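You operate a simulated robot arm through the tools that you are given. There is no shell and no other tool. Be economical: measure what you need, move in short steps, check, and stop when the job is done.

You run a simulated robot arm. Do the job below in one go: nothing can be reset, and whatever is moved stays where it is left.

## Task
Take the grey sleeve off, top the film up to two layers and lift the tyre off for checking.
Fine: roll in, crank round, roll back out before the lift; sleeve and tyre lie side by side on the bench. Where these are worked on the way, their far stop is far enough and under half their travel is too little: film roll.
Where things are to end (x, y in the base frame): grey sleeve within 60 mm of [1040, -370]; white-lined small tyre within 60 mm of [790, -130].

Only the result counts: the job must be done as asked and must still hold three seconds after the hand-in. Knocking over, shifting, dropping, spilling or breaking anything else fails it.

## Robot
A 7-joint arm with a two-finger parallel gripper, fixed in place. Base frame: the origin is at the foot of the arm, x ahead of it, y to its left, z up; the work surface is at about z = 880. Lengths are in mm, angles in degrees, forces in N, time in s.
Its first joint turns from -166.0 to 166.0 degrees. Payload 4.4 kg.
The tool frame sits at the grasp point between the pads (the TCP): z along the fingers, y along the line on which they close. The tips reach 23 mm beyond it. The gripper opens to 94 mm. The fingers are 38 mm wide and 10 mm thick; the gripper's body (54 by 96 mm) begins 39 mm behind the TCP.
Orientation is told as [roll, pitch, yaw] about the base's x, y, z axes, in that order, counted from this pose: with the fingers straight down and closing along the base's y, the tool's x points along the base's -x, its y along +y and its z along -z.

## Interface
- The arm moves only by the tool nudge_tool. Its argument "deltas" is a list of rows, each a list of 7 numbers: the shift along the tool's x, y, z in mm, then the turn, a rotation vector about the tool's x, y, z in rad, then the closure, from 0 (fully open) to 1 (shut). In form: [[x, y, z, ax, ay, az, claw], ...]. A call has 1 to 10 rows; each row is the pose to reach, as a shift and turn from the pose commanded when the call began, along the tool's axes at that moment. Rows are played at 5 a second. More than 50 mm and 8.6 degrees between two rows, or a gripper value outside its range, and nothing of the call is played. A pose out of reach is approached as far as the arm can. The call stops where the force on the tool passes 40 N (or 10 N more than at its start, if that is more) or the arm is blocked; 0.2 s more then pass. Each finger travels about 72 mm/s and halts on what it meets, pressing with about 28 N; the grip force reading is that of the motor and also rises with nothing between the fingers. The clock runs only during rows and for 0.2 s after the last one: add rows that repeat a pose to give the fingers time. The reply holds the time, the measured pose of the TCP, the force on the tool along the base axes, the opening and the grip force, in the units named above and with some noise, with the torque about the TCP (base axes, N m) and any sound that the robot's microphone picked up.
- Cameras (640 x 400 px; columns grow to the right, rows downward): "scene" is fixed at [45, -508.8, 1680.7]; the picture's right is [0.64, -0.77, 0.00], its down [-0.45, -0.37, -0.81] and it looks along [0.63, 0.52, -0.58] (base axes); focal length 311 px, centre (320, 200). "wrist" rides on the gripper at [87, 16, -74] in the tool frame; the picture's right is [-0.18, 0.98, 0.00], its down [-0.58, -0.11, -0.81] and it looks along [-0.79, -0.15, 0.59] (tool axes); focal length 243 px, centre (320, 200). There is no depth. A picture from a camera that has moved, and an enlarged one, comes with that camera's place and axes in the base frame and with its lens. The place of the scene camera against the robot may be out by one fixed shift of up to 18 mm in any direction.
- grab_frame(camera): a new picture of that camera. No time passes.
- close_up(camera, box): a new picture of the part [left, top, right, bottom] of that camera's present view, enlarged. No time passes.
- finish_job(): hands the job in; it is judged then, once.

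Go step by step. Nothing tells you positions but the pictures and the camera data: compare them with the known pose of the tool, close in by small moves and look again before you grip or let go. The budget is 120 turns and 84 pictures, counting those below and the enlarged ones. Unless the task says otherwise, let go and move clear before handing in.

The tools are called after ">>>" as a command line: name --pt "numbers of a row" for each row, then --argument value for the rest, lists and objects as JSON in quotes. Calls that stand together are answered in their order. nudge_tool: Moves the arm, as the interface text tells. Its arguments: {"type":"object","properties":{"deltas":{"type":"array","items":{"type":"array","items":{"type":"number"}}}},"required":["deltas"]} The other tools are called the same way: grab_frame (camera) takes a picture; close_up (camera, box) takes an enlarged picture of a part of a camera's view; finish_job () hands the job in.

At the start:

```text
time_s: 0.0
tool_pos: [531.9, 337.0, 1327.6]
ee_rot: [0.0, 0.1, 0.1]
ft_force: [0.2, -0.7, 0.5]
torque: [0.0, -0.02, -0.03]
opening: 94.1
grip_force: 0.0
```

scene: 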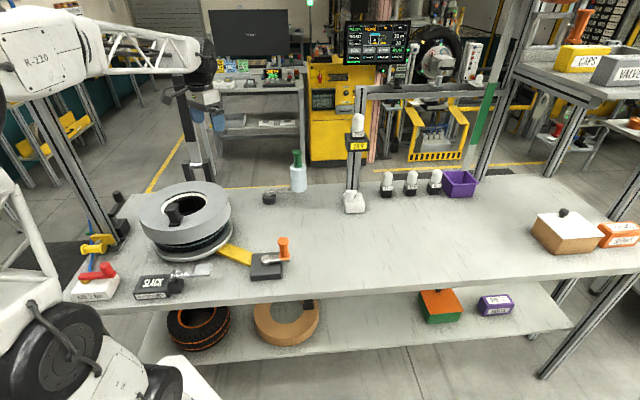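
wrist: 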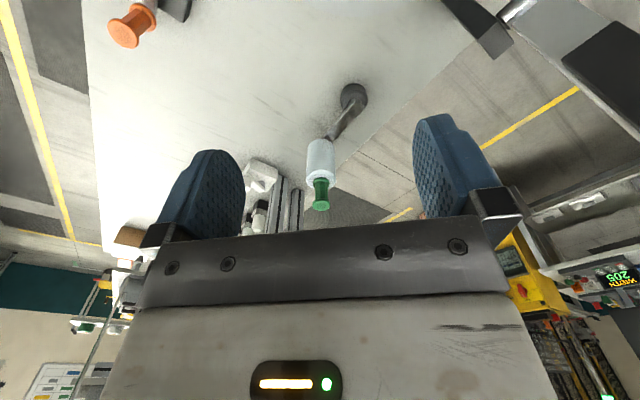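

I see a tyre-like stack (grey sleeve on top) on the left with a crank, plus a film roll candidate. I'll enlarge the pictures to understand the machine.

>>> close_up --camera "scene" --box '[60, 160, 320, 320]'

>>> close_up --camera "scene" --box '[240, 90, 500, 250]'

>>> close_up --camera "scene" --box '[330, 10, 430, 75]'

```text
2.46 times, centred on (190, 240) of scene
camera zoom: at [45.0, -508.8, 1680.7], right [0.64, -0.77, 0.0], down [-0.45, -0.37, -0.81], along [0.63, 0.52, -0.58], focal length 766 px, centre (640, 102)
```

zoom: 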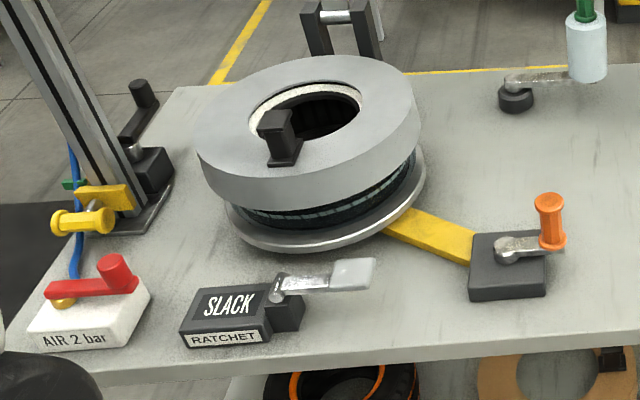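

```text
2.46 times, centred on (370, 170) of scene
camera zoom: at [45.0, -508.8, 1680.7], right [0.64, -0.77, 0.0], down [-0.45, -0.37, -0.81], along [0.63, 0.52, -0.58], focal length 766 px, centre (197, 274)
```

zoom: 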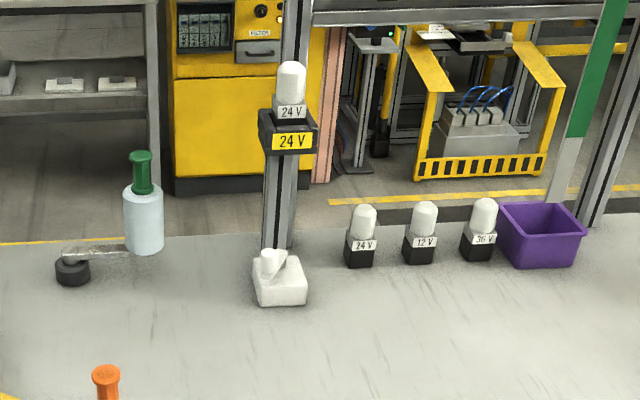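

```text
6.15 times, centred on (380, 42) of scene
camera zoom: at [45.0, -508.8, 1680.7], right [0.64, -0.77, 0.0], down [-0.45, -0.37, -0.81], along [0.63, 0.52, -0.58], focal length 1914 px, centre (-49, 1169)
```

zoom: 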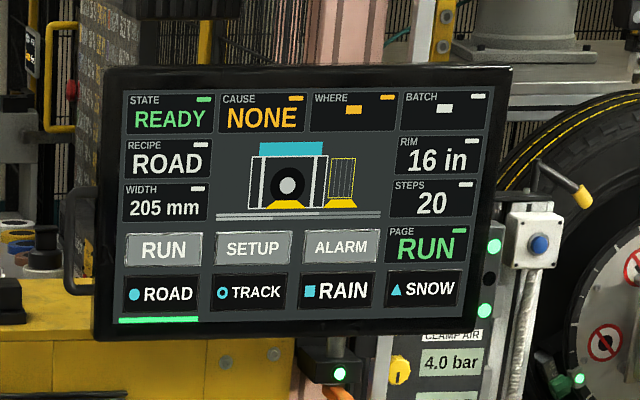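

The turntable with tyre and sleeve is around (394,386), the orange crank near (473,60), and the film roll swings on an arm near (757,369). I'll move back and turn the wrist camera toward the tyre to inspect it.

>>> nudge_tool --pt "14 -27 8 0 0 -0.145 0" --pt "28 -54 16 0 0 -0.29 0" --pt "42 -81 24 0 0 -0.435 0" --pt "56 -108 32 0 0 -0.58 0" --pt "70 -135 40 0 0 -0.725 0" --pt "84 -162 48 0 0 -0.87 0" --pt "98 -189 56 0 0 -1.015 0" --pt "112 -216 64 0 0 -1.16 0" --pt "126 -243 72 0 0 -1.305 0" --pt "138 -267 80 0 0 -1.45 0"

>>> grab_frame --camera "wrist"

>>> grab_frame --camera "scene"

```text
time_s: 2.2
tool_pos: [393.2, 70.0, 1248.7]
ee_rot: [0.0, 0.0, 83.1]
ft_force: [0.5, 0.1, -0.4]
torque: [-0.02, 0.02, 0.02]
opening: 94.0
grip_force: 0.1
```

```text
78 pictures are left
camera wrist: at [367.8, -15.0, 1323.0], right [-0.95, 0.3, 0.0], down [0.18, 0.56, 0.81], along [0.24, 0.77, -0.59], focal length 243 px, centre (320, 200)
```

wrist: 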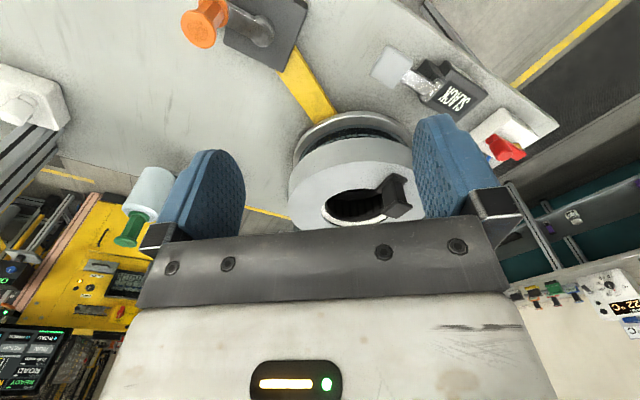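

```text
77 pictures are left
```

scene: 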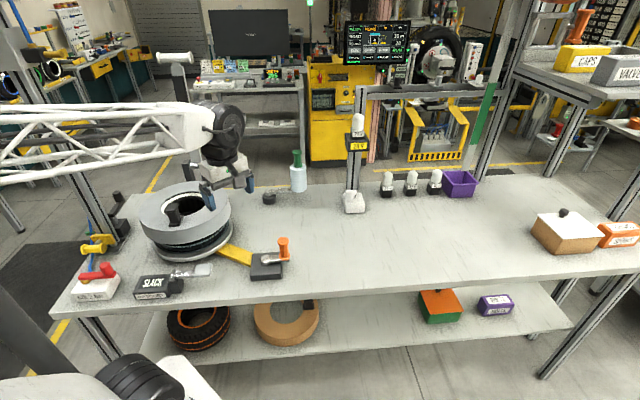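

>>> close_up --camera "wrist" --box '[260, 80, 460, 240]'

>>> close_up --camera "scene" --box '[130, 170, 250, 270]'

```text
2.50 times, centred on (360, 160) of wrist
camera zoom: at [367.8, -15.0, 1323.0], right [-0.95, 0.3, 0.0], down [0.18, 0.56, 0.81], along [0.24, 0.77, -0.59], focal length 606 px, centre (220, 300)
```

zoom: 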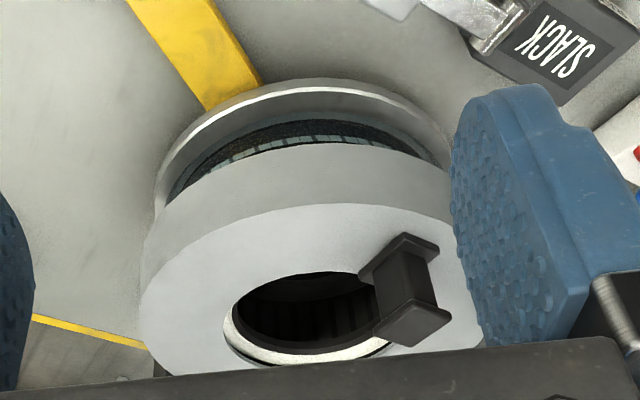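

```text
4.00 times, centred on (190, 220) of scene
camera zoom: at [45.0, -508.8, 1680.7], right [0.64, -0.77, 0.0], down [-0.45, -0.37, -0.81], along [0.63, 0.52, -0.58], focal length 1244 px, centre (840, 120)
```

zoom: 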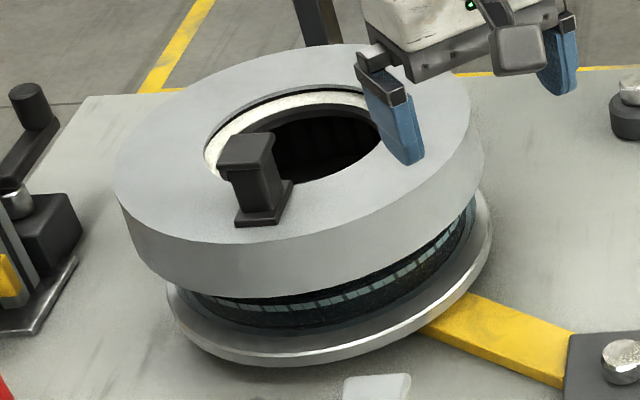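

The sleeve has a black handle with flanges at about (345,340), top near z=1105, with the sleeve centred near (418,408). I'll move in at an angle to look at the handle up close.

>>> nudge_tool --pt "-35 30 10 0 0 0.136 0" --pt "-70 60 25 0 0 0.272 0" --pt "-104 90 40 0 0 0.409 0" --pt "-138 120 55 0 0 0.545 0" --pt "-173 150 73 0 0 0.682 0"

>>> grab_frame --camera "wrist"

```text
time_s: 3.4
tool_pos: [264.4, 260.9, 1171.9]
ee_rot: [0.0, -0.2, 43.9]
ft_force: [1.0, -1.1, -0.2]
torque: [-0.02, -0.02, -0.01]
opening: 94.1
grip_force: 0.1
```

```text
74 pictures are left
camera wrist: at [192.3, 212.3, 1246.5], right [-0.55, 0.84, 0.0], down [0.49, 0.32, 0.81], along [0.67, 0.44, -0.59], focal length 243 px, centre (320, 200)
```

wrist: 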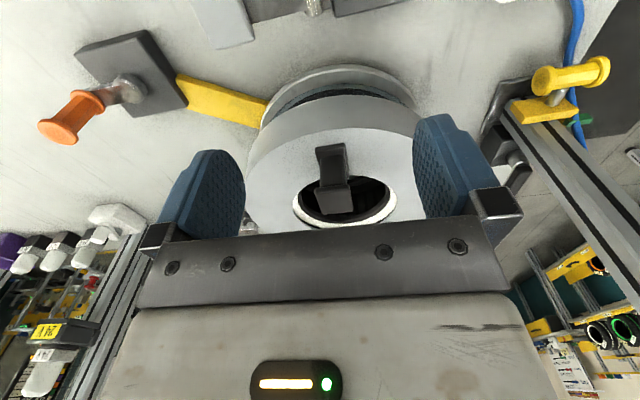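

>>> close_up --camera "wrist" --box '[240, 55, 430, 235]'

>>> close_up --camera "scene" --box '[130, 170, 250, 270]'

```text
2.22 times, centred on (335, 145) of wrist
camera zoom: at [192.3, 212.3, 1246.5], right [-0.55, 0.84, 0.0], down [0.49, 0.32, 0.81], along [0.67, 0.44, -0.59], focal length 539 px, centre (287, 322)
```

zoom: 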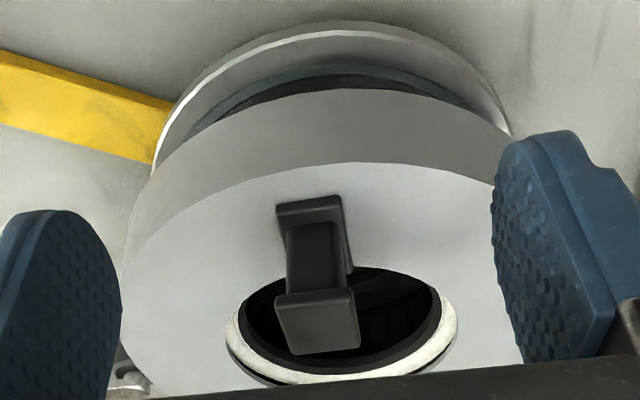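

```text
4.00 times, centred on (190, 220) of scene
camera zoom: at [45.0, -508.8, 1680.7], right [0.64, -0.77, 0.0], down [-0.45, -0.37, -0.81], along [0.63, 0.52, -0.58], focal length 1244 px, centre (840, 120)
```

zoom: 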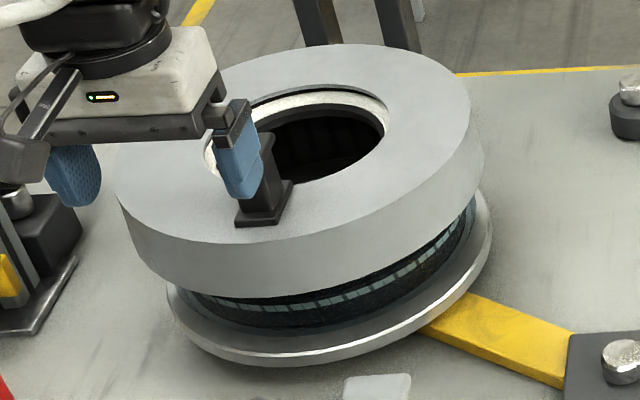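

The handle is an I-shaped block about 40 mm wide, aligned radially. I'll move over it with yaw about 44° and check before descending.

>>> nudge_tool --pt "-37 -2 0 0 0 0 0" --pt "-74 -3 0 0 0 0 0" --pt "-110 -4 20 0 0 0 0" --pt "-110 -4 30 0 0 0 0"

>>> close_up --camera "wrist" --box '[160, 80, 480, 280]'

>>> close_up --camera "scene" --box '[130, 140, 250, 240]'

```text
time_s: 4.4
tool_pos: [347.0, 332.7, 1143.1]
ee_rot: [0.0, 0.0, 44.0]
ft_force: [0.4, 0.1, -0.2]
torque: [0.0, -0.01, 0.03]
opening: 93.7
grip_force: 0.1
```

```text
2.00 times, centred on (320, 180) of wrist
camera zoom: at [274.6, 283.6, 1218.1], right [-0.55, 0.84, 0.0], down [0.49, 0.33, 0.81], along [0.67, 0.44, -0.59], focal length 485 px, centre (320, 240)
```

zoom: 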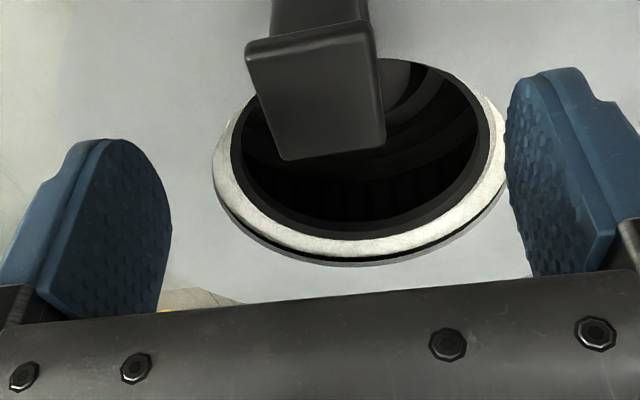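

```text
4.00 times, centred on (190, 190) of scene
camera zoom: at [45.0, -508.8, 1680.7], right [0.64, -0.77, 0.0], down [-0.45, -0.37, -0.81], along [0.63, 0.52, -0.58], focal length 1244 px, centre (840, 240)
```

zoom: 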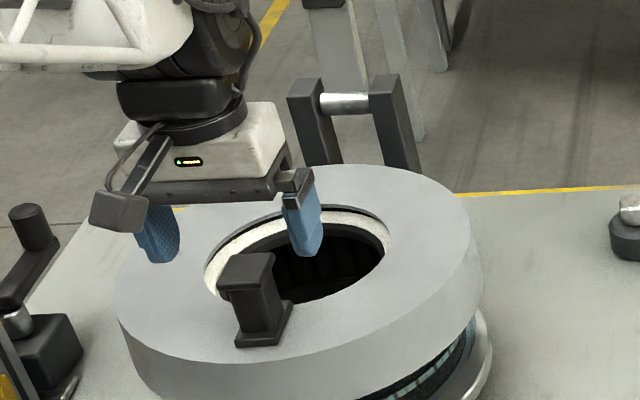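

The handle top is centred at (348,332,1105), 32 mm wide tangentially, and the gripper is aligned. Descending to z≈1073 and closing.

>>> nudge_tool --pt "0 0 35 0 0 0 0" --pt "0 0 70 0 0 0 0" --pt "0 0 70 0 0 0 0.5" --pt "0 0 70 0 0 0 1" --pt "0 0 70 0 0 0 1" --pt "0 0 70 0 0 0 1" --pt "0 0 70 0 0 0 1"

>>> close_up --camera "scene" --box '[130, 140, 250, 240]'

```text
time_s: 6.0
tool_pos: [345.6, 332.3, 1075.0]
ee_rot: [-0.1, 0.0, 44.0]
ft_force: [0.0, 0.3, 0.8]
torque: [-0.04, 0.09, -0.04]
opening: 33.6
grip_force: 28.0
```

```text
4.00 times, centred on (190, 190) of scene
camera zoom: at [45.0, -508.8, 1680.7], right [0.64, -0.77, 0.0], down [-0.45, -0.37, -0.81], along [0.63, 0.52, -0.58], focal length 1244 px, centre (840, 240)
```

zoom: 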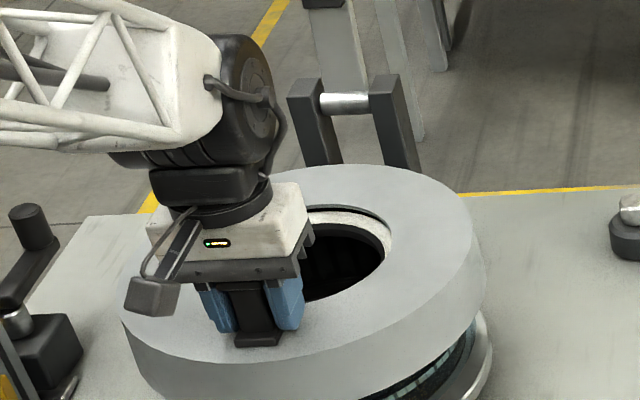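

Gripped on the top plate (33.6 mm). Now a short test lift.

>>> nudge_tool --pt "0 0 -8 0 0 0 1" --pt "0 0 -16 0 0 0 1" --pt "0 0 -25 0 0 0 1"

>>> close_up --camera "scene" --box '[110, 140, 260, 265]'

```text
time_s: 6.8
tool_pos: [347.9, 333.9, 1098.9]
ee_rot: [0.0, 0.0, 43.9]
ft_force: [-0.6, 0.0, -1.9]
torque: [-0.09, 0.14, -0.01]
opening: 33.8
grip_force: 27.6
```

```text
3.20 times, centred on (185, 202) of scene
camera zoom: at [45.0, -508.8, 1680.7], right [0.64, -0.77, 0.0], down [-0.45, -0.37, -0.81], along [0.63, 0.52, -0.58], focal length 995 px, centre (752, 192)
```

zoom: 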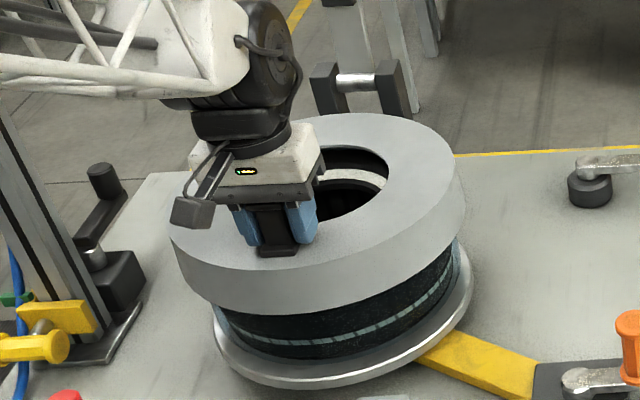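

The sleeve is light and lifts level. Lifting to clear, then swinging it clockwise about the base.

>>> nudge_tool --pt "0 0 -44 0 0 0 1" --pt "0 0 -88 0 0 0 1" --pt "0 0 -131 0 0 0 1" --pt "1.8 -42.1 -131 0 0 0.0873 1" --pt "7.3 -83.9 -131 0 0 0.1745 1" --pt "16.5 -125 -131 0 0 0.2618 1" --pt "29.1 -165.2 -131 0 0 0.3491 1" --pt "45.3 -204.1 -131 0 0 0.4363 1" --pt "64.7 -241.5 -131 0 0 0.5236 1" --pt "87.4 -277 -131 0 0 0.6109 1"

>>> grab_frame --camera "scene"

```text
time_s: 9.0
tool_pos: [477.4, 74.0, 1231.4]
ee_rot: [0.0, 0.0, 8.9]
ft_force: [-0.9, 0.4, -1.1]
torque: [-0.03, 0.15, 0.03]
opening: 33.5
grip_force: 27.9
```

```text
67 pictures are left
```

scene: 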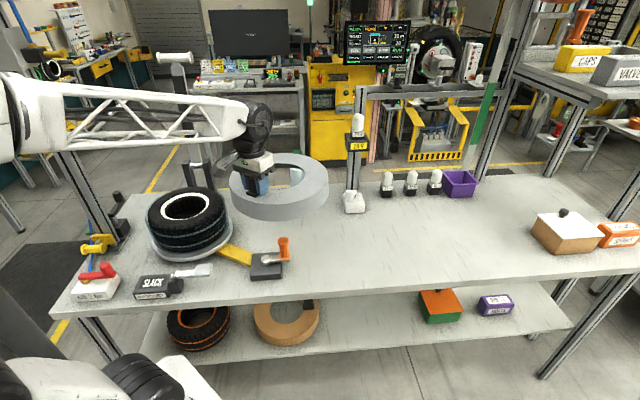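

Sleeve is off; the tyre shows underneath. Continuing the swing and extending outward toward the drop position.

>>> nudge_tool --pt "1.8 -42.1 0 0 0 0.0873 1" --pt "7.3 -83.9 0 0 0 0.1745 1" --pt "16.5 -125 0 0 0 0.2618 1" --pt "29.1 -165.2 0 0 0 0.3491 1" --pt "45.3 -204.1 0 0 0 0.4363 1" --pt "58.5 -230.5 0 0 0 0.4974 1" --pt "16.3 -253.4 0 0 0 0.4974 1" --pt "-25.9 -276.3 0 0 0 0.4974 1" --pt "-68.1 -299.2 0 0 0 0.4974 1" --pt "-110.3 -322.1 0 0 0 0.4974 1"

>>> close_up --camera "scene" --box '[80, 160, 320, 310]'

```text
time_s: 11.2
tool_pos: [636.5, -228.9, 1231.3]
ee_rot: [0.0, -0.1, -19.6]
ft_force: [0.0, 0.2, -1.3]
torque: [0.05, 0.09, 0.01]
opening: 33.5
grip_force: 27.8
```

```text
2.67 times, centred on (200, 235) of scene
camera zoom: at [45.0, -508.8, 1680.7], right [0.64, -0.77, 0.0], down [-0.45, -0.37, -0.81], along [0.63, 0.52, -0.58], focal length 830 px, centre (640, 107)
```

zoom: 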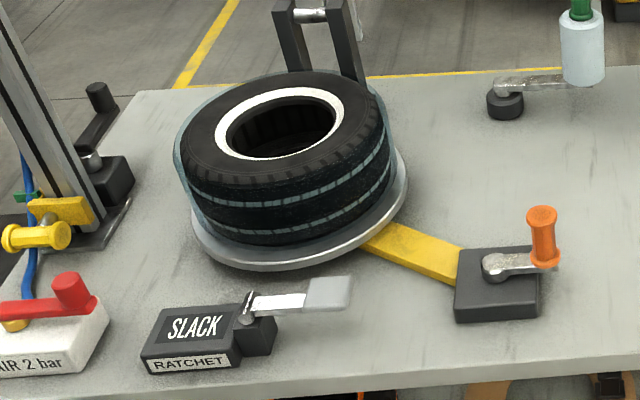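

The sleeve is held level; the tyre has a film shell visible. I'll lower to about z=1100 and extend to radius ≈968.

>>> nudge_tool --pt "0 0 44 0 0 0 1" --pt "0 0 88 0 0 0 1" --pt "-20 0 131 0 0 0 1" --pt "-66 0 131 0 0 0 1" --pt "-112 0 131 0 0 0 1" --pt "-158 0 131 0 0 0 1" --pt "-204 0 131 0 0 0 1" --pt "-250 0 131 0 0 0 1" --pt "-292 0 131 0 0 0 1"

>>> grab_frame --camera "scene"

>>> grab_frame --camera "wrist"

```text
time_s: 13.2
tool_pos: [911.7, -324.4, 1100.4]
ee_rot: [-0.1, 0.0, -19.5]
ft_force: [0.1, -0.6, -0.5]
torque: [0.05, 0.12, -0.02]
opening: 33.5
grip_force: 28.4
```

```text
65 pictures are left
```

scene: 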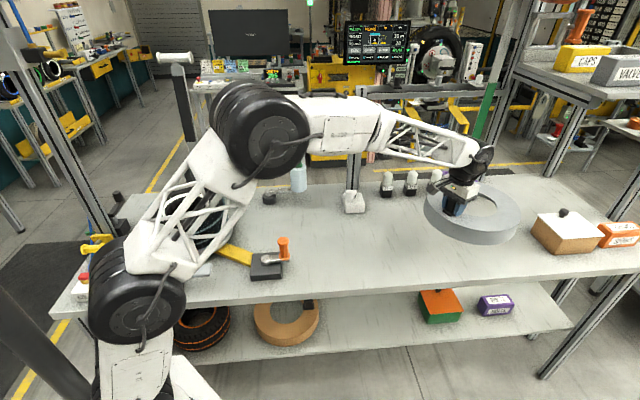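

```text
64 pictures are left
camera wrist: at [835.7, -281.8, 1175.4], right [0.5, 0.86, 0.0], down [0.51, -0.3, 0.81], along [0.7, -0.41, -0.59], focal length 243 px, centre (320, 200)
```

wrist: 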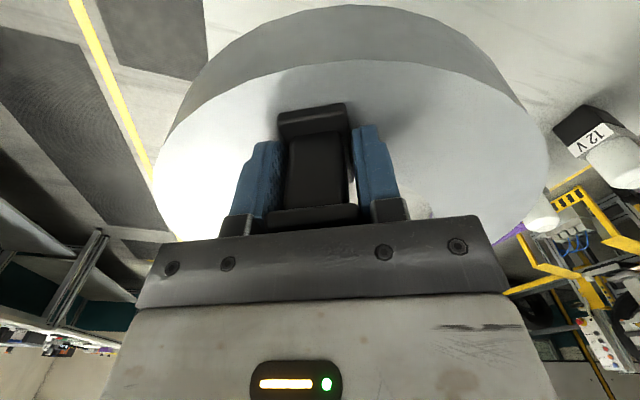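

Sleeve is over the drop spot (centre ≈(1010,-360)). Lowering with contact monitoring.

>>> nudge_tool --pt "0 0 35 0 0 0 1" --pt "0 0 70 0 0 0 1" --pt "0 0 95 0 0 0 1" --pt "0 0 105 0 0 0 1"

>>> close_up --camera "scene" --box '[390, 140, 550, 270]'

```text
time_s: 14.2
tool_pos: [912.8, -325.2, 993.7]
ee_rot: [-0.1, -0.1, -19.5]
ft_force: [0.2, 0.3, -1.1]
torque: [0.06, 0.15, 0.0]
opening: 33.7
grip_force: 27.9
```

```text
3.08 times, centred on (470, 205) of scene
camera zoom: at [45.0, -508.8, 1680.7], right [0.64, -0.77, 0.0], down [-0.45, -0.37, -0.81], along [0.63, 0.52, -0.58], focal length 957 px, centre (-142, 185)
```

zoom: 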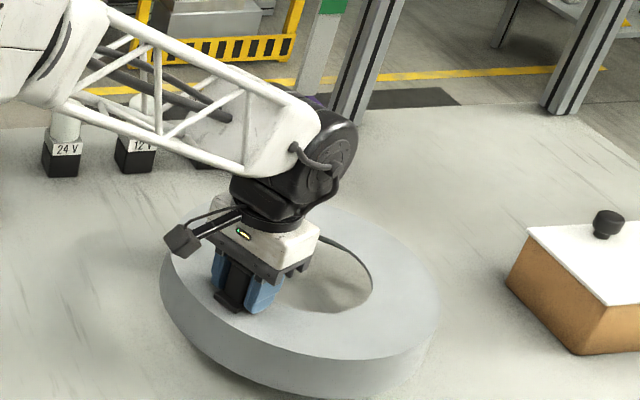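

>>> nudge_tool --pt "0 0 5 0 0 0 1" --pt "0 0 10 0 0 0 1" --pt "0 0 15 0 0 0 1"

>>> close_up --camera "scene" --box '[390, 140, 550, 270]'

```text
time_s: 15.0
tool_pos: [910.4, -325.5, 980.0]
ee_rot: [0.0, 0.0, -19.5]
ft_force: [0.4, -0.3, -1.7]
torque: [0.07, 0.12, 0.0]
opening: 33.4
grip_force: 27.6
```

```text
3.08 times, centred on (470, 205) of scene
camera zoom: at [45.0, -508.8, 1680.7], right [0.64, -0.77, 0.0], down [-0.45, -0.37, -0.81], along [0.63, 0.52, -0.58], focal length 957 px, centre (-142, 185)
```

zoom: 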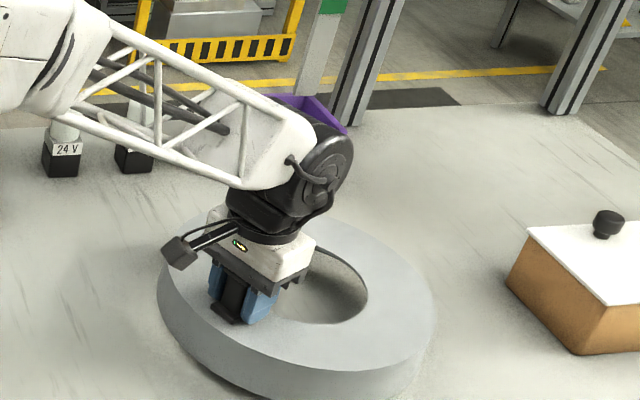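

>>> nudge_tool --pt "0 0 3 0 0 0 1" --pt "0 0 6 0 0 0 1" --pt "0 0 9 0 0 0 1"

```text
time_s: 15.8
tool_pos: [910.9, -325.3, 969.0]
ee_rot: [0.0, -0.2, -19.5]
ft_force: [-0.6, -0.4, -1.2]
torque: [0.06, 0.14, 0.01]
opening: 33.8
grip_force: 27.9
```

>>> nudge_tool --pt "0 0 3 0 0 0 1" --pt "0 0 6 0 0 0 1" --pt "0 0 9 0 0 0 1"

>>> close_up --camera "scene" --box '[390, 140, 550, 270]'

```text
time_s: 16.6
tool_pos: [910.0, -325.2, 960.9]
ee_rot: [0.1, 0.0, -19.6]
ft_force: [-0.2, -0.1, -1.4]
torque: [0.06, 0.15, 0.03]
opening: 33.6
grip_force: 28.2
```

```text
3.08 times, centred on (470, 205) of scene
camera zoom: at [45.0, -508.8, 1680.7], right [0.64, -0.77, 0.0], down [-0.45, -0.37, -0.81], along [0.63, 0.52, -0.58], focal length 957 px, centre (-142, 185)
```

zoom: 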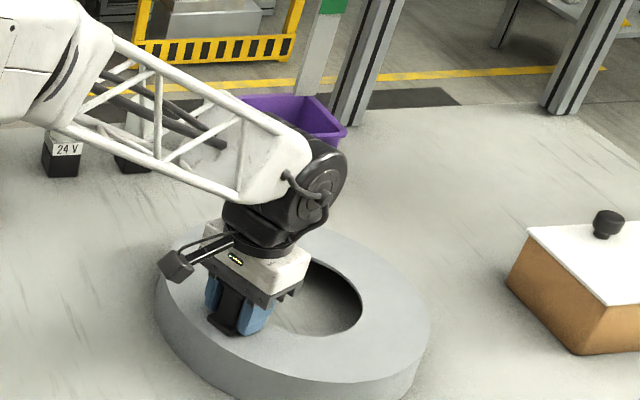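

>>> nudge_tool --pt "0 0 3 0 0 0 1" --pt "0 0 6 0 0 0 1" --pt "0 0 9 0 0 0 1"

```text
time_s: 17.6
tool_pos: [912.5, -327.3, 957.6]
ee_rot: [0.0, -0.3, -19.5]
ft_force: [-0.7, 0.9, 3.9]
torque: [-0.03, 0.4, 0.04]
opening: 33.5
grip_force: 27.8
stopped in row 3: the force on the tool passed its limit at 41 N (the readings are from after the stop); the commanded pose is now the measured one
```

Touched down at z≈957. Releasing and rising straight up.

>>> nudge_tool --pt "0 0 0 0 0 0 0.5" --pt "0 0 0 0 0 0 0.2" --pt "0 0 0 0 0 0 0" --pt "0 0 0 0 0 0 0" --pt "0 0 -40 0 0 0 0" --pt "0 0 -85 0 0 0 0" --pt "0 0 -130 0 0 0 0"

>>> close_up --camera "scene" --box '[390, 140, 550, 270]'

```text
time_s: 19.2
tool_pos: [912.1, -326.1, 1086.0]
ee_rot: [0.0, -0.3, -19.5]
ft_force: [-0.3, 0.2, -0.5]
torque: [0.04, 0.01, 0.0]
opening: 94.0
grip_force: 0.1
```

```text
3.08 times, centred on (470, 205) of scene
camera zoom: at [45.0, -508.8, 1680.7], right [0.64, -0.77, 0.0], down [-0.45, -0.37, -0.81], along [0.63, 0.52, -0.58], focal length 957 px, centre (-142, 185)
```

zoom: 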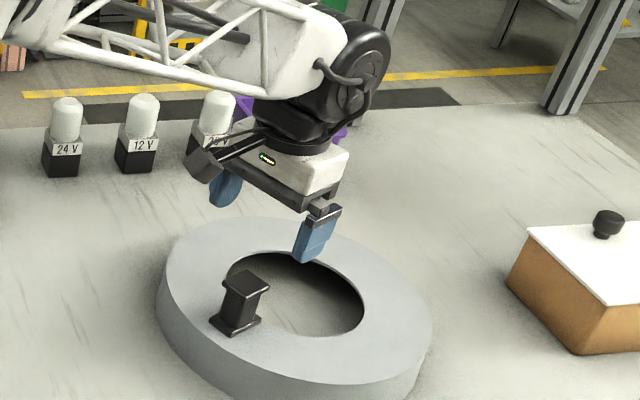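

Sleeve is placed. Retracting and swinging back toward the film roll to inspect it with the wrist camera.

>>> nudge_tool --pt "20 0 -40 0 0 0 0" --pt "45 0 -80 0 0 0 0" --pt "85 0 -105 0 0 0 0" --pt "130 0 -120 0 0 0 0" --pt "178 0 -120 0 0 0 0" --pt "226 0 -120 0 0 0 0" --pt "274 0 -120 0 0 0 0" --pt "322 0 -120 0 0 0 0" --pt "370 0 -120 0 0 0 0" --pt "418 0 -120 0 0 0 0"

>>> close_up --camera "scene" --box '[240, 130, 340, 220]'

>>> close_up --camera "scene" --box '[130, 170, 250, 270]'

```text
time_s: 21.4
tool_pos: [517.3, -185.5, 1203.2]
ee_rot: [0.0, -0.2, -19.5]
ft_force: [0.5, 0.3, -0.9]
torque: [0.01, -0.03, 0.04]
opening: 94.0
grip_force: 0.1
```

```text
4.44 times, centred on (290, 175) of scene
camera zoom: at [45.0, -508.8, 1680.7], right [0.64, -0.77, 0.0], down [-0.45, -0.37, -0.81], along [0.63, 0.52, -0.58], focal length 1382 px, centre (453, 311)
```

zoom: 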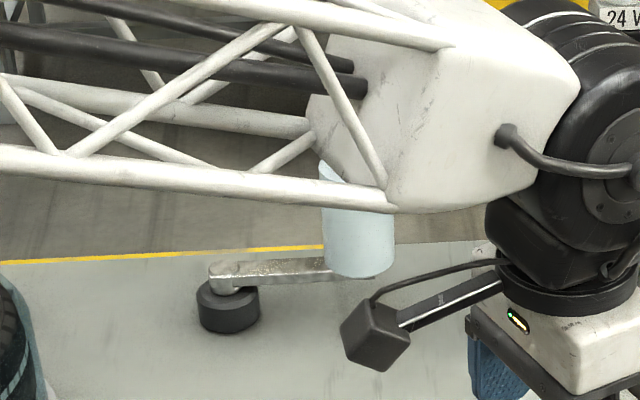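

```text
4.00 times, centred on (190, 220) of scene
camera zoom: at [45.0, -508.8, 1680.7], right [0.64, -0.77, 0.0], down [-0.45, -0.37, -0.81], along [0.63, 0.52, -0.58], focal length 1244 px, centre (840, 120)
```

zoom: 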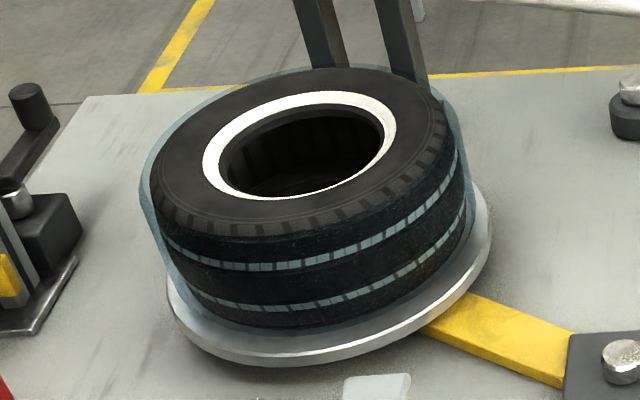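

The tyre already carries one translucent film shell. Moving to look at the film roll and its swing arm.

>>> nudge_tool --pt "2.5 37.9 5 0 0 -0.0864 0" --pt "5 75.7 10 0 0 -0.1728 0" --pt "7.5 113.6 15 0 0 -0.2592 0" --pt "10 151.4 20 0 0 -0.3456 0" --pt "12.5 189.3 25 0 0 -0.432 0" --pt "15 227.2 30 0 0 -0.5184 0" --pt "17.5 265 35 0 0 -0.6048 0" --pt "20 302.9 40 0 0 -0.6912 0" --pt "22.5 340.7 45 0 0 -0.7776 0" --pt "25 378.6 50 0 0 -0.864 0"

>>> grab_frame --camera "wrist"

>>> grab_frame --camera "scene"

```text
time_s: 23.6
tool_pos: [624.0, 179.5, 1155.5]
ee_rot: [-0.3, -0.3, 30.1]
ft_force: [-0.5, -0.4, 0.5]
torque: [0.01, -0.03, 0.01]
opening: 93.9
grip_force: 0.0
```

```text
57 pictures are left
camera wrist: at [541.6, 149.7, 1230.4], right [-0.33, 0.94, 0.0], down [0.55, 0.2, 0.81], along [0.76, 0.27, -0.59], focal length 243 px, centre (320, 200)
```

wrist: 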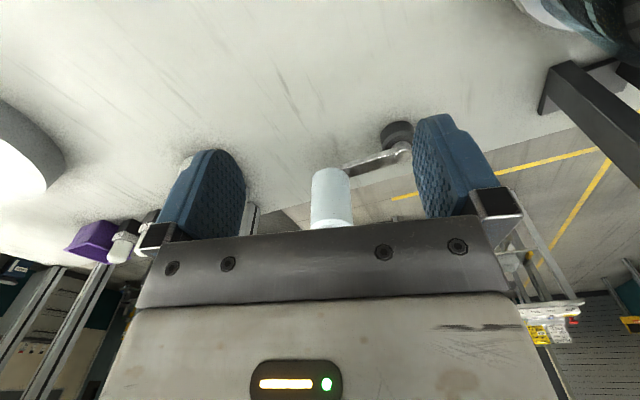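

```text
56 pictures are left
```

scene: 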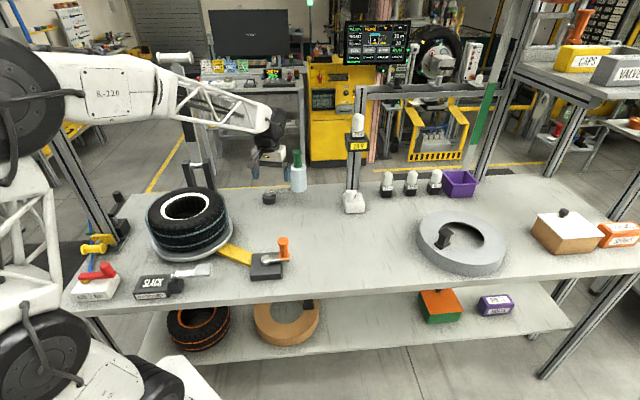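

Roll sits near (858,284), pivot near (748,360), arm about 134 mm. Moving closer, higher, to see its green handle.

>>> nudge_tool --pt "-30 -5 -30 0 0 0 0" --pt "-70 -10 -45 0 0 0 0" --pt "-105 -15 -45 0 0 0 0" --pt "-140 -20 -45 0 0 0 0" --pt "-174 -26 -45 0 0 0 0"

>>> grab_frame --camera "wrist"

>>> close_up --camera "scene" --box '[240, 120, 340, 220]'

```text
time_s: 24.8
tool_pos: [785.1, 244.7, 1201.3]
ee_rot: [-0.2, -0.4, 29.9]
ft_force: [-0.3, 0.0, 0.8]
torque: [0.0, 0.0, -0.01]
opening: 93.9
grip_force: 0.1
```

```text
55 pictures are left
camera wrist: at [703.4, 214.7, 1275.2], right [-0.33, 0.94, 0.0], down [0.55, 0.2, 0.81], along [0.76, 0.27, -0.59], focal length 243 px, centre (320, 200)
```

wrist: 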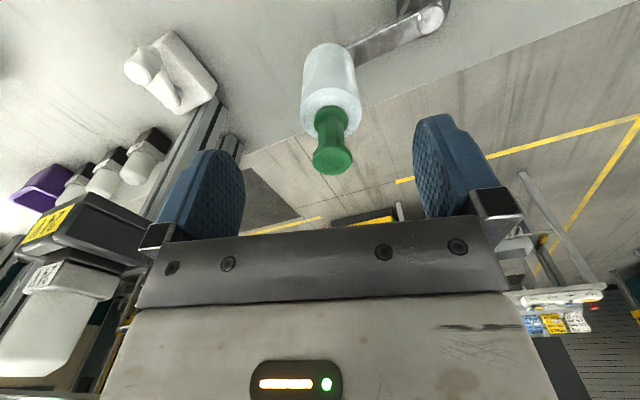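

```text
4.00 times, centred on (290, 170) of scene
camera zoom: at [45.0, -508.8, 1680.7], right [0.64, -0.77, 0.0], down [-0.45, -0.37, -0.81], along [0.63, 0.52, -0.58], focal length 1244 px, centre (440, 320)
```

zoom: 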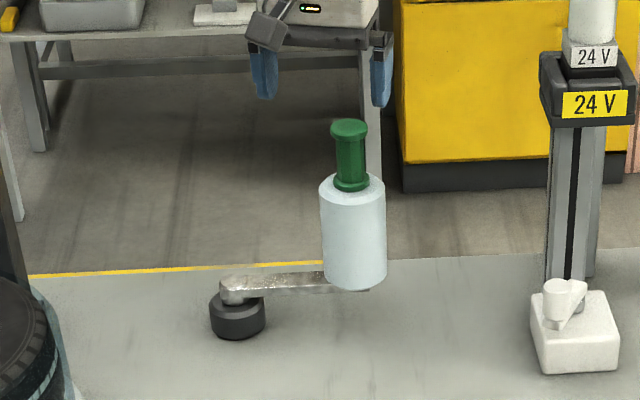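

Green handle top is at about (861,283,1103). Moving above it and verifying before descending.

>>> nudge_tool --pt "-42 -2.5 0 0 0 0 0" --pt "-85 -4.8 0 0 0 0 0" --pt "-85 -4.8 40 0 0 0 0"

>>> grab_frame --camera "wrist"

```text
time_s: 25.6
tool_pos: [859.3, 285.2, 1162.6]
ee_rot: [-0.2, -0.4, 29.9]
ft_force: [-0.3, -0.9, -0.1]
torque: [0.01, -0.03, -0.02]
opening: 94.3
grip_force: 0.0
```

```text
53 pictures are left
camera wrist: at [776.7, 255.2, 1235.4], right [-0.33, 0.94, 0.0], down [0.55, 0.2, 0.81], along [0.76, 0.27, -0.59], focal length 243 px, centre (320, 200)
```

wrist: 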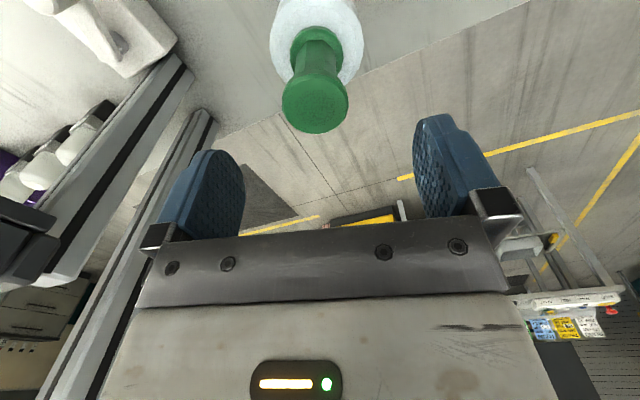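

Refined: handle at (853,279), top ≈1110. Descending to z≈1078 and gripping.

>>> nudge_tool --pt "7 -2.3 0 0 0 0 0" --pt "7 -2.3 40 0 0 0 0" --pt "7 -2.3 84 0 0 0 0" --pt "7 -2.3 84 0 0 0 0.5" --pt "7 -2.3 84 0 0 0 1" --pt "7 -2.3 84 0 0 0 1" --pt "7 -2.3 84 0 0 0 1" --pt "7 -2.3 84 0 0 0 1"

>>> close_up --camera "scene" --box '[240, 120, 340, 220]'

```text
time_s: 27.0
tool_pos: [854.6, 280.9, 1075.8]
ee_rot: [-0.1, -0.3, 30.2]
ft_force: [-23.1, 22.2, 2.7]
torque: [-0.77, -0.8, -0.12]
opening: 28.4
grip_force: 28.0
stopped in row 7: the force on the tool passed its limit at 48 N (the readings are from after the stop); the commanded pose is now the measured one
```

```text
4.00 times, centred on (290, 170) of scene
camera zoom: at [45.0, -508.8, 1680.7], right [0.64, -0.77, 0.0], down [-0.45, -0.37, -0.81], along [0.63, 0.52, -0.58], focal length 1244 px, centre (440, 320)
```

zoom: 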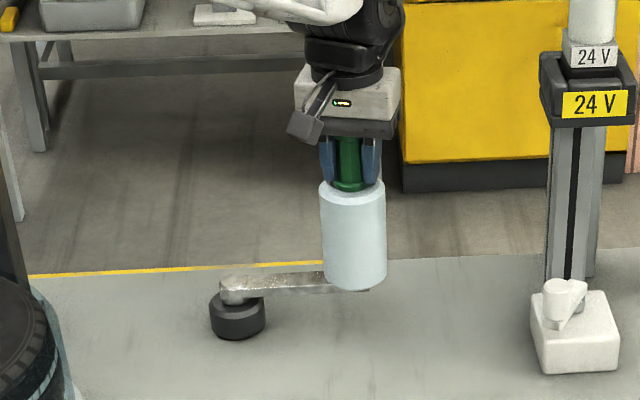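

Force reading points along the swing arm, confirming arm direction ≈-44° and a grip a few mm too far out. Trying a small clockwise swing (toward the tyre).

>>> nudge_tool --pt "1.5 3 0 0 0 0 1" --pt "12.4 -2.8 0 0 0 0 1" --pt "24 -4.5 0 0 0 0 1"

```text
time_s: 27.8
tool_pos: [842.6, 271.3, 1076.0]
ee_rot: [-0.1, -0.2, 30.2]
ft_force: [-12.3, 12.9, 0.5]
torque: [-0.49, -0.35, -0.13]
opening: 29.0
grip_force: 44.4
stopped in row 3: the force on the tool passed its limit at 45 N (the readings are from after the stop); the commanded pose is now the measured one
```

>>> nudge_tool --pt "0.3 1.2 0 0 0 0 1" --pt "0.7 2.4 0 0 0 0 1"

```text
time_s: 28.4
tool_pos: [843.2, 269.1, 1075.3]
ee_rot: [-0.3, -0.3, 30.0]
ft_force: [9.2, -5.6, 0.6]
torque: [0.19, 0.33, -0.25]
opening: 29.3
grip_force: 44.8
```

Handle swings as expected. Continuing the arc in small steps with force feedback.

>>> nudge_tool --pt "7 -1.2 0 0 0 0 1" --pt "14.1 -3.2 0 0 0 0 1" --pt "21 -3.8 0 0 0 0 1" --pt "28.1 -3.9 0 0 0 0 1"

```text
time_s: 29.5
tool_pos: [817.4, 255.4, 1076.1]
ee_rot: [-0.1, -0.3, 30.3]
ft_force: [-8.0, 14.0, 0.3]
torque: [-0.51, -0.26, 0.08]
opening: 29.2
grip_force: 44.9
stopped in row 4: the force on the tool passed its limit at 42 N (the readings are from after the stop); the commanded pose is now the measured one
```

>>> nudge_tool --pt "0 1.5 0 0 0 0 1" --pt "5.8 1.8 0 0 0 0 1" --pt "11.7 2.1 0 0 0 0 1" --pt "18.4 3.1 0 0 0 0 1" --pt "25.1 4.2 0 0 0 0 1"

```text
time_s: 30.7
tool_pos: [794.0, 245.3, 1075.6]
ee_rot: [-0.1, -0.2, 30.2]
ft_force: [2.8, 14.8, -7.2]
torque: [-0.51, 0.11, -0.63]
opening: 28.5
grip_force: 45.0
```

Fitted circle: pivot (758,371), R≈129. Continuing with the yaw following the arm.

>>> nudge_tool --pt "6.3 3.1 0 0 0 0.04 1" --pt "12.6 4.9 0 0 0 0.087 1" --pt "18.8 7.4 0 0 0 0.13 1" --pt "24.9 10.1 0 0 0 0.175 1" --pt "36.7 16.7 0 0 0 0.262 1" --pt "47.6 24.5 0 0 0 0.349 1" --pt "57.8 33.3 0 0 0 0.436 1"

```text
time_s: 32.3
tool_pos: [727.4, 245.1, 1076.4]
ee_rot: [0.1, -0.5, 5.2]
ft_force: [5.3, -3.7, 12.8]
torque: [0.11, 0.19, -0.53]
opening: 28.7
grip_force: 44.9
```

>>> nudge_tool --pt "8.2 3.4 0 0 0 0.05 1" --pt "16.5 7.2 0 0 0 0.105 1" --pt "24.2 11.5 0 0 0 0.157 1" --pt "31.9 16.4 0 0 0 0.21 1" --pt "45.8 27.8 0 0 0 0.315 1" --pt "58 41 0 0 0 0.42 1" --pt "68.2 55.7 0 0 0 0.525 1"

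>>> grab_frame --camera "scene"

```text
time_s: 33.9
tool_pos: [654.9, 295.1, 1075.7]
ee_rot: [0.1, -0.3, -24.9]
ft_force: [3.7, -3.0, 27.1]
torque: [0.0, 0.46, -0.39]
opening: 29.3
grip_force: 44.6
```

```text
51 pictures are left
```

scene: 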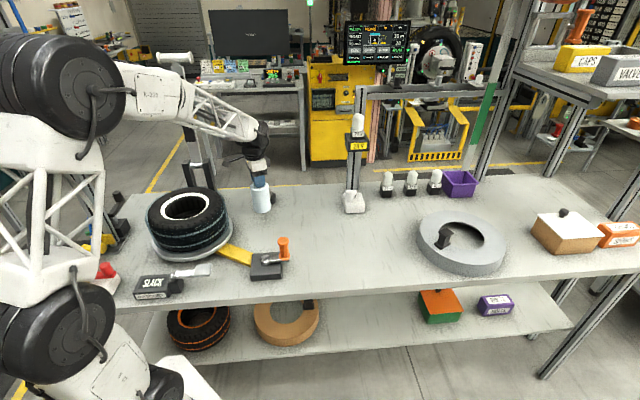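

>>> nudge_tool --pt "0 0 -2.5 0 0 0 1" --pt "7.5 4.7 -2.5 0 0 0.05 1" --pt "15 9.8 -2.5 0 0 0.1 1" --pt "21.8 15.5 -2.5 0 0 0.15 1" --pt "28.5 21.6 -2.5 0 0 0.2 1" --pt "34.6 28.2 -2.5 0 0 0.25 1" --pt "40.3 35.1 -2.5 0 0 0.3 1" --pt "45.4 42.6 -2.5 0 0 0.35 1" --pt "50 50.2 -2.5 0 0 0.4 1"

>>> grab_frame --camera "scene"

```text
time_s: 35.1
tool_pos: [637.5, 322.6, 1075.2]
ee_rot: [0.0, -0.2, -35.2]
ft_force: [-12.3, -4.6, 3.0]
torque: [0.13, -0.41, 0.07]
opening: 29.6
grip_force: 45.1
stopped in row 5: the force on the tool passed its limit at 41 N (the readings are from after the stop); the commanded pose is now the measured one
```

```text
50 pictures are left
```

scene: 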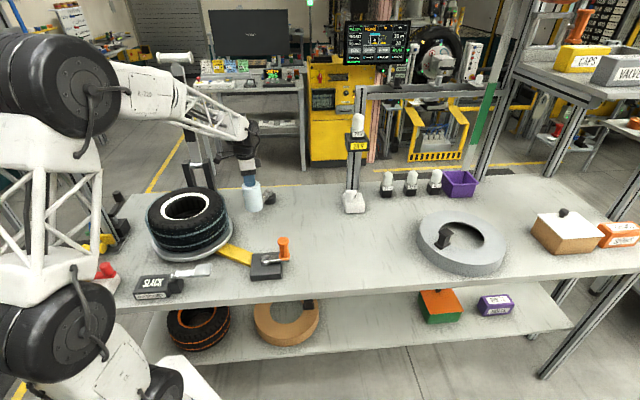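

>>> nudge_tool --pt "0.8 -1.2 0 0 0 0 1" --pt "6.1 2.9 0 0 0 0.05 1" --pt "11.5 6.9 0 0 0 0.1 1" --pt "16.6 11.5 0 0 0 0.15 1" --pt "21.7 16.1 0 0 0 0.2 1" --pt "26.3 21.1 0 0 0 0.25 1" --pt "30.9 26.2 0 0 0 0.3 1"

```text
time_s: 36.7
tool_pos: [628.2, 362.7, 1075.6]
ee_rot: [0.1, -0.1, -52.5]
ft_force: [23.1, -0.7, 5.7]
torque: [0.04, 0.9, -0.1]
opening: 29.7
grip_force: 45.1
```

>>> nudge_tool --pt "-1.2 1.6 0 0 0 0 1" --pt "4.2 5.6 0 0 0 0.03 1" --pt "9.7 9.7 0 0 0 0.07 1" --pt "14.7 14.3 0 0 0 0.1 1" --pt "19.7 18.9 0 0 0 0.14 1"

>>> close_up --camera "scene" --box '[130, 120, 310, 280]'

```text
time_s: 37.3
tool_pos: [628.2, 368.4, 1076.0]
ee_rot: [0.0, -0.1, -53.7]
ft_force: [-18.3, -1.1, 5.6]
torque: [0.06, -0.68, 0.04]
opening: 29.2
grip_force: 44.9
stopped in row 3: the force on the tool passed its limit at 43 N (the readings are from after the stop); the commanded pose is now the measured one
```

```text
2.50 times, centred on (220, 200) of scene
camera zoom: at [45.0, -508.8, 1680.7], right [0.64, -0.77, 0.0], down [-0.45, -0.37, -0.81], along [0.63, 0.52, -0.58], focal length 778 px, centre (570, 200)
```

zoom: 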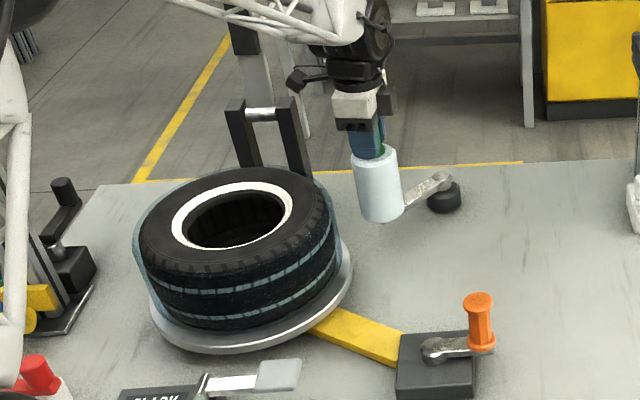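

>>> nudge_tool --pt "0.6 -0.8 0 0 0 0 1" --pt "3.6 2.6 0 0 0 0.02 1" --pt "7 5.7 0 0 0 0.05 1" --pt "10.4 8.6 0 0 0 0.07 1" --pt "13.8 11.6 0 0 0 0.1 1" --pt "17 14.8 0 0 0 0.12 1" --pt "20.2 18.1 0 0 0 0.14 1"

```text
time_s: 38.3
tool_pos: [628.6, 378.3, 1076.3]
ee_rot: [-0.1, 0.0, -57.2]
ft_force: [-15.3, -0.4, 5.0]
torque: [-0.02, -0.59, 0.12]
opening: 28.9
grip_force: 44.5
stopped in row 4: the force on the tool passed its limit at 42 N (the readings are from after the stop); the commanded pose is now the measured one
```

>>> nudge_tool --pt "0.7 -1.0 0 0 0 0 1" --pt "2.2 0.2 0 0 0 0 1" --pt "3.8 1.4 0 0 0 0 1" --pt "5.4 2.6 0 0 0 0 1"

```text
time_s: 39.3
tool_pos: [628.7, 385.6, 1075.9]
ee_rot: [-0.1, 0.0, -57.2]
ft_force: [-5.1, -1.4, 6.3]
torque: [0.05, -0.23, -0.11]
opening: 28.9
grip_force: 44.8
```

>>> nudge_tool --pt "2 1.4 0 0 0 0 1" --pt "4.2 3.8 0 0 0 0.02 1" --pt "6.4 6.6 0 0 0 0.04 1" --pt "8.6 8.7 0 0 0 0.06 1" --pt "10.8 11 0 0 0 0.08 1" --pt "13 13.3 0 0 0 0.1 1"

>>> close_up --camera "scene" --box '[130, 120, 310, 280]'

```text
time_s: 40.7
tool_pos: [632.0, 403.7, 1076.4]
ee_rot: [-0.2, 0.0, -62.9]
ft_force: [-27.8, 5.9, 16.9]
torque: [-0.12, -1.06, 0.11]
opening: 28.8
grip_force: 44.8
```

```text
2.50 times, centred on (220, 200) of scene
camera zoom: at [45.0, -508.8, 1680.7], right [0.64, -0.77, 0.0], down [-0.45, -0.37, -0.81], along [0.63, 0.52, -0.58], focal length 778 px, centre (570, 200)
```

zoom: 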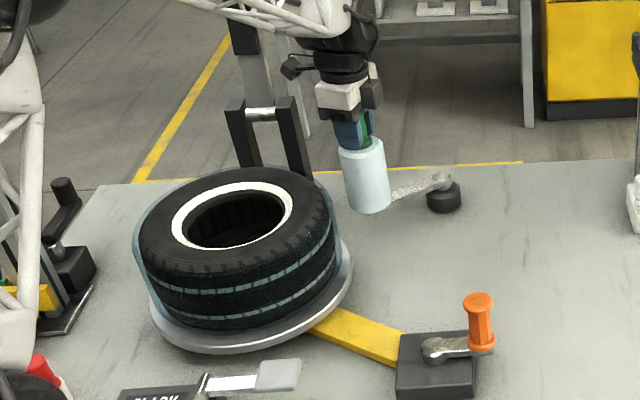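

>>> nudge_tool --pt "1.6 -2 0 0 0 0 1" --pt "4.8 0.4 0 0 0 0 1" --pt "8.5 3.6 0 0 0 0 1" --pt "11.8 6.8 0 0 0 0.02 1" --pt "15.2 10.2 0 0 0 0.05 1"

```text
time_s: 41.6
tool_pos: [633.5, 413.6, 1075.5]
ee_rot: [0.0, -0.1, -63.7]
ft_force: [5.1, -10.7, 1.7]
torque: [0.43, 0.13, 0.32]
opening: 28.2
grip_force: 45.1
stopped in row 4: the force on the tool passed its limit at 47 N (the readings are from after the stop); the commanded pose is now the measured one
```

>>> nudge_tool --pt "1.5 0.9 0 0 0 0 1" --pt "3 1.9 0 0 0 0 1" --pt "4.5 2.9 0 0 0 0 1"

>>> close_up --camera "scene" --box '[130, 120, 310, 280]'

```text
time_s: 42.1
tool_pos: [633.8, 413.6, 1076.7]
ee_rot: [-0.3, -0.2, -63.9]
ft_force: [-2.8, -12.3, 3.4]
torque: [0.51, -0.17, 0.28]
opening: 28.4
grip_force: 44.9
stopped in row 2: the force on the tool passed its limit at 47 N (the readings are from after the stop); the commanded pose is now the measured one
```

```text
2.50 times, centred on (220, 200) of scene
camera zoom: at [45.0, -508.8, 1680.7], right [0.64, -0.77, 0.0], down [-0.45, -0.37, -0.81], along [0.63, 0.52, -0.58], focal length 778 px, centre (570, 200)
```

zoom: 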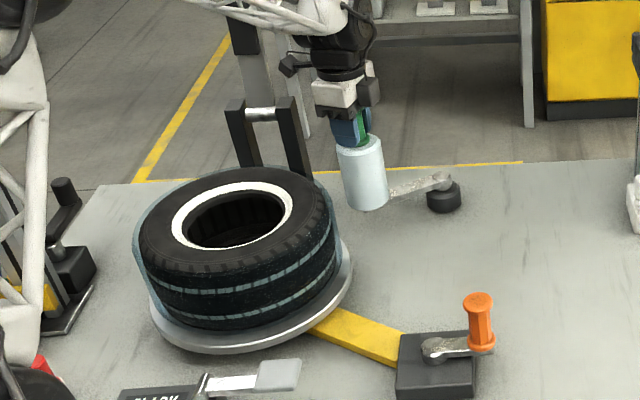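

Far stop reached. Releasing and rising.

>>> nudge_tool --pt "-0.5 -0.3 0 0 0 0 0.6" --pt "-0.5 -0.3 0 0 0 0 0.3" --pt "-0.5 -0.3 0 0 0 0 0" --pt "-0.5 -0.3 0 0 0 0 0" --pt "-0.5 -0.3 -40 0 0 0 0" --pt "-0.5 -0.3 -85 0 0 0 0" --pt "-0.5 -0.3 -130 0 0 0 0"

>>> close_up --camera "scene" --box '[180, 120, 340, 300]'

```text
time_s: 43.7
tool_pos: [633.8, 414.5, 1207.0]
ee_rot: [-0.3, -0.2, -63.8]
ft_force: [0.3, 0.1, 0.8]
torque: [0.0, -0.02, -0.02]
opening: 94.2
grip_force: 0.1
```

```text
2.22 times, centred on (260, 210) of scene
camera zoom: at [45.0, -508.8, 1680.7], right [0.64, -0.77, 0.0], down [-0.45, -0.37, -0.81], along [0.63, 0.52, -0.58], focal length 691 px, centre (453, 178)
```

zoom: 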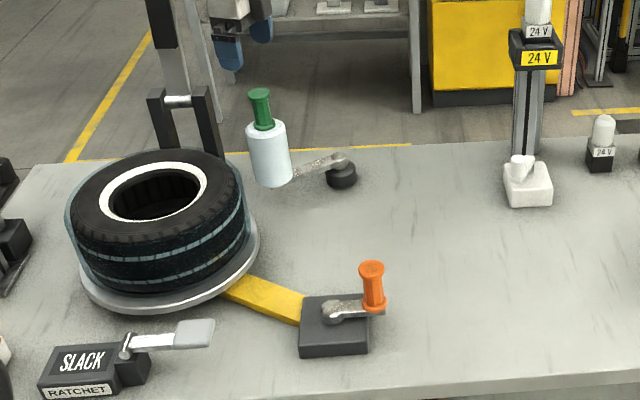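

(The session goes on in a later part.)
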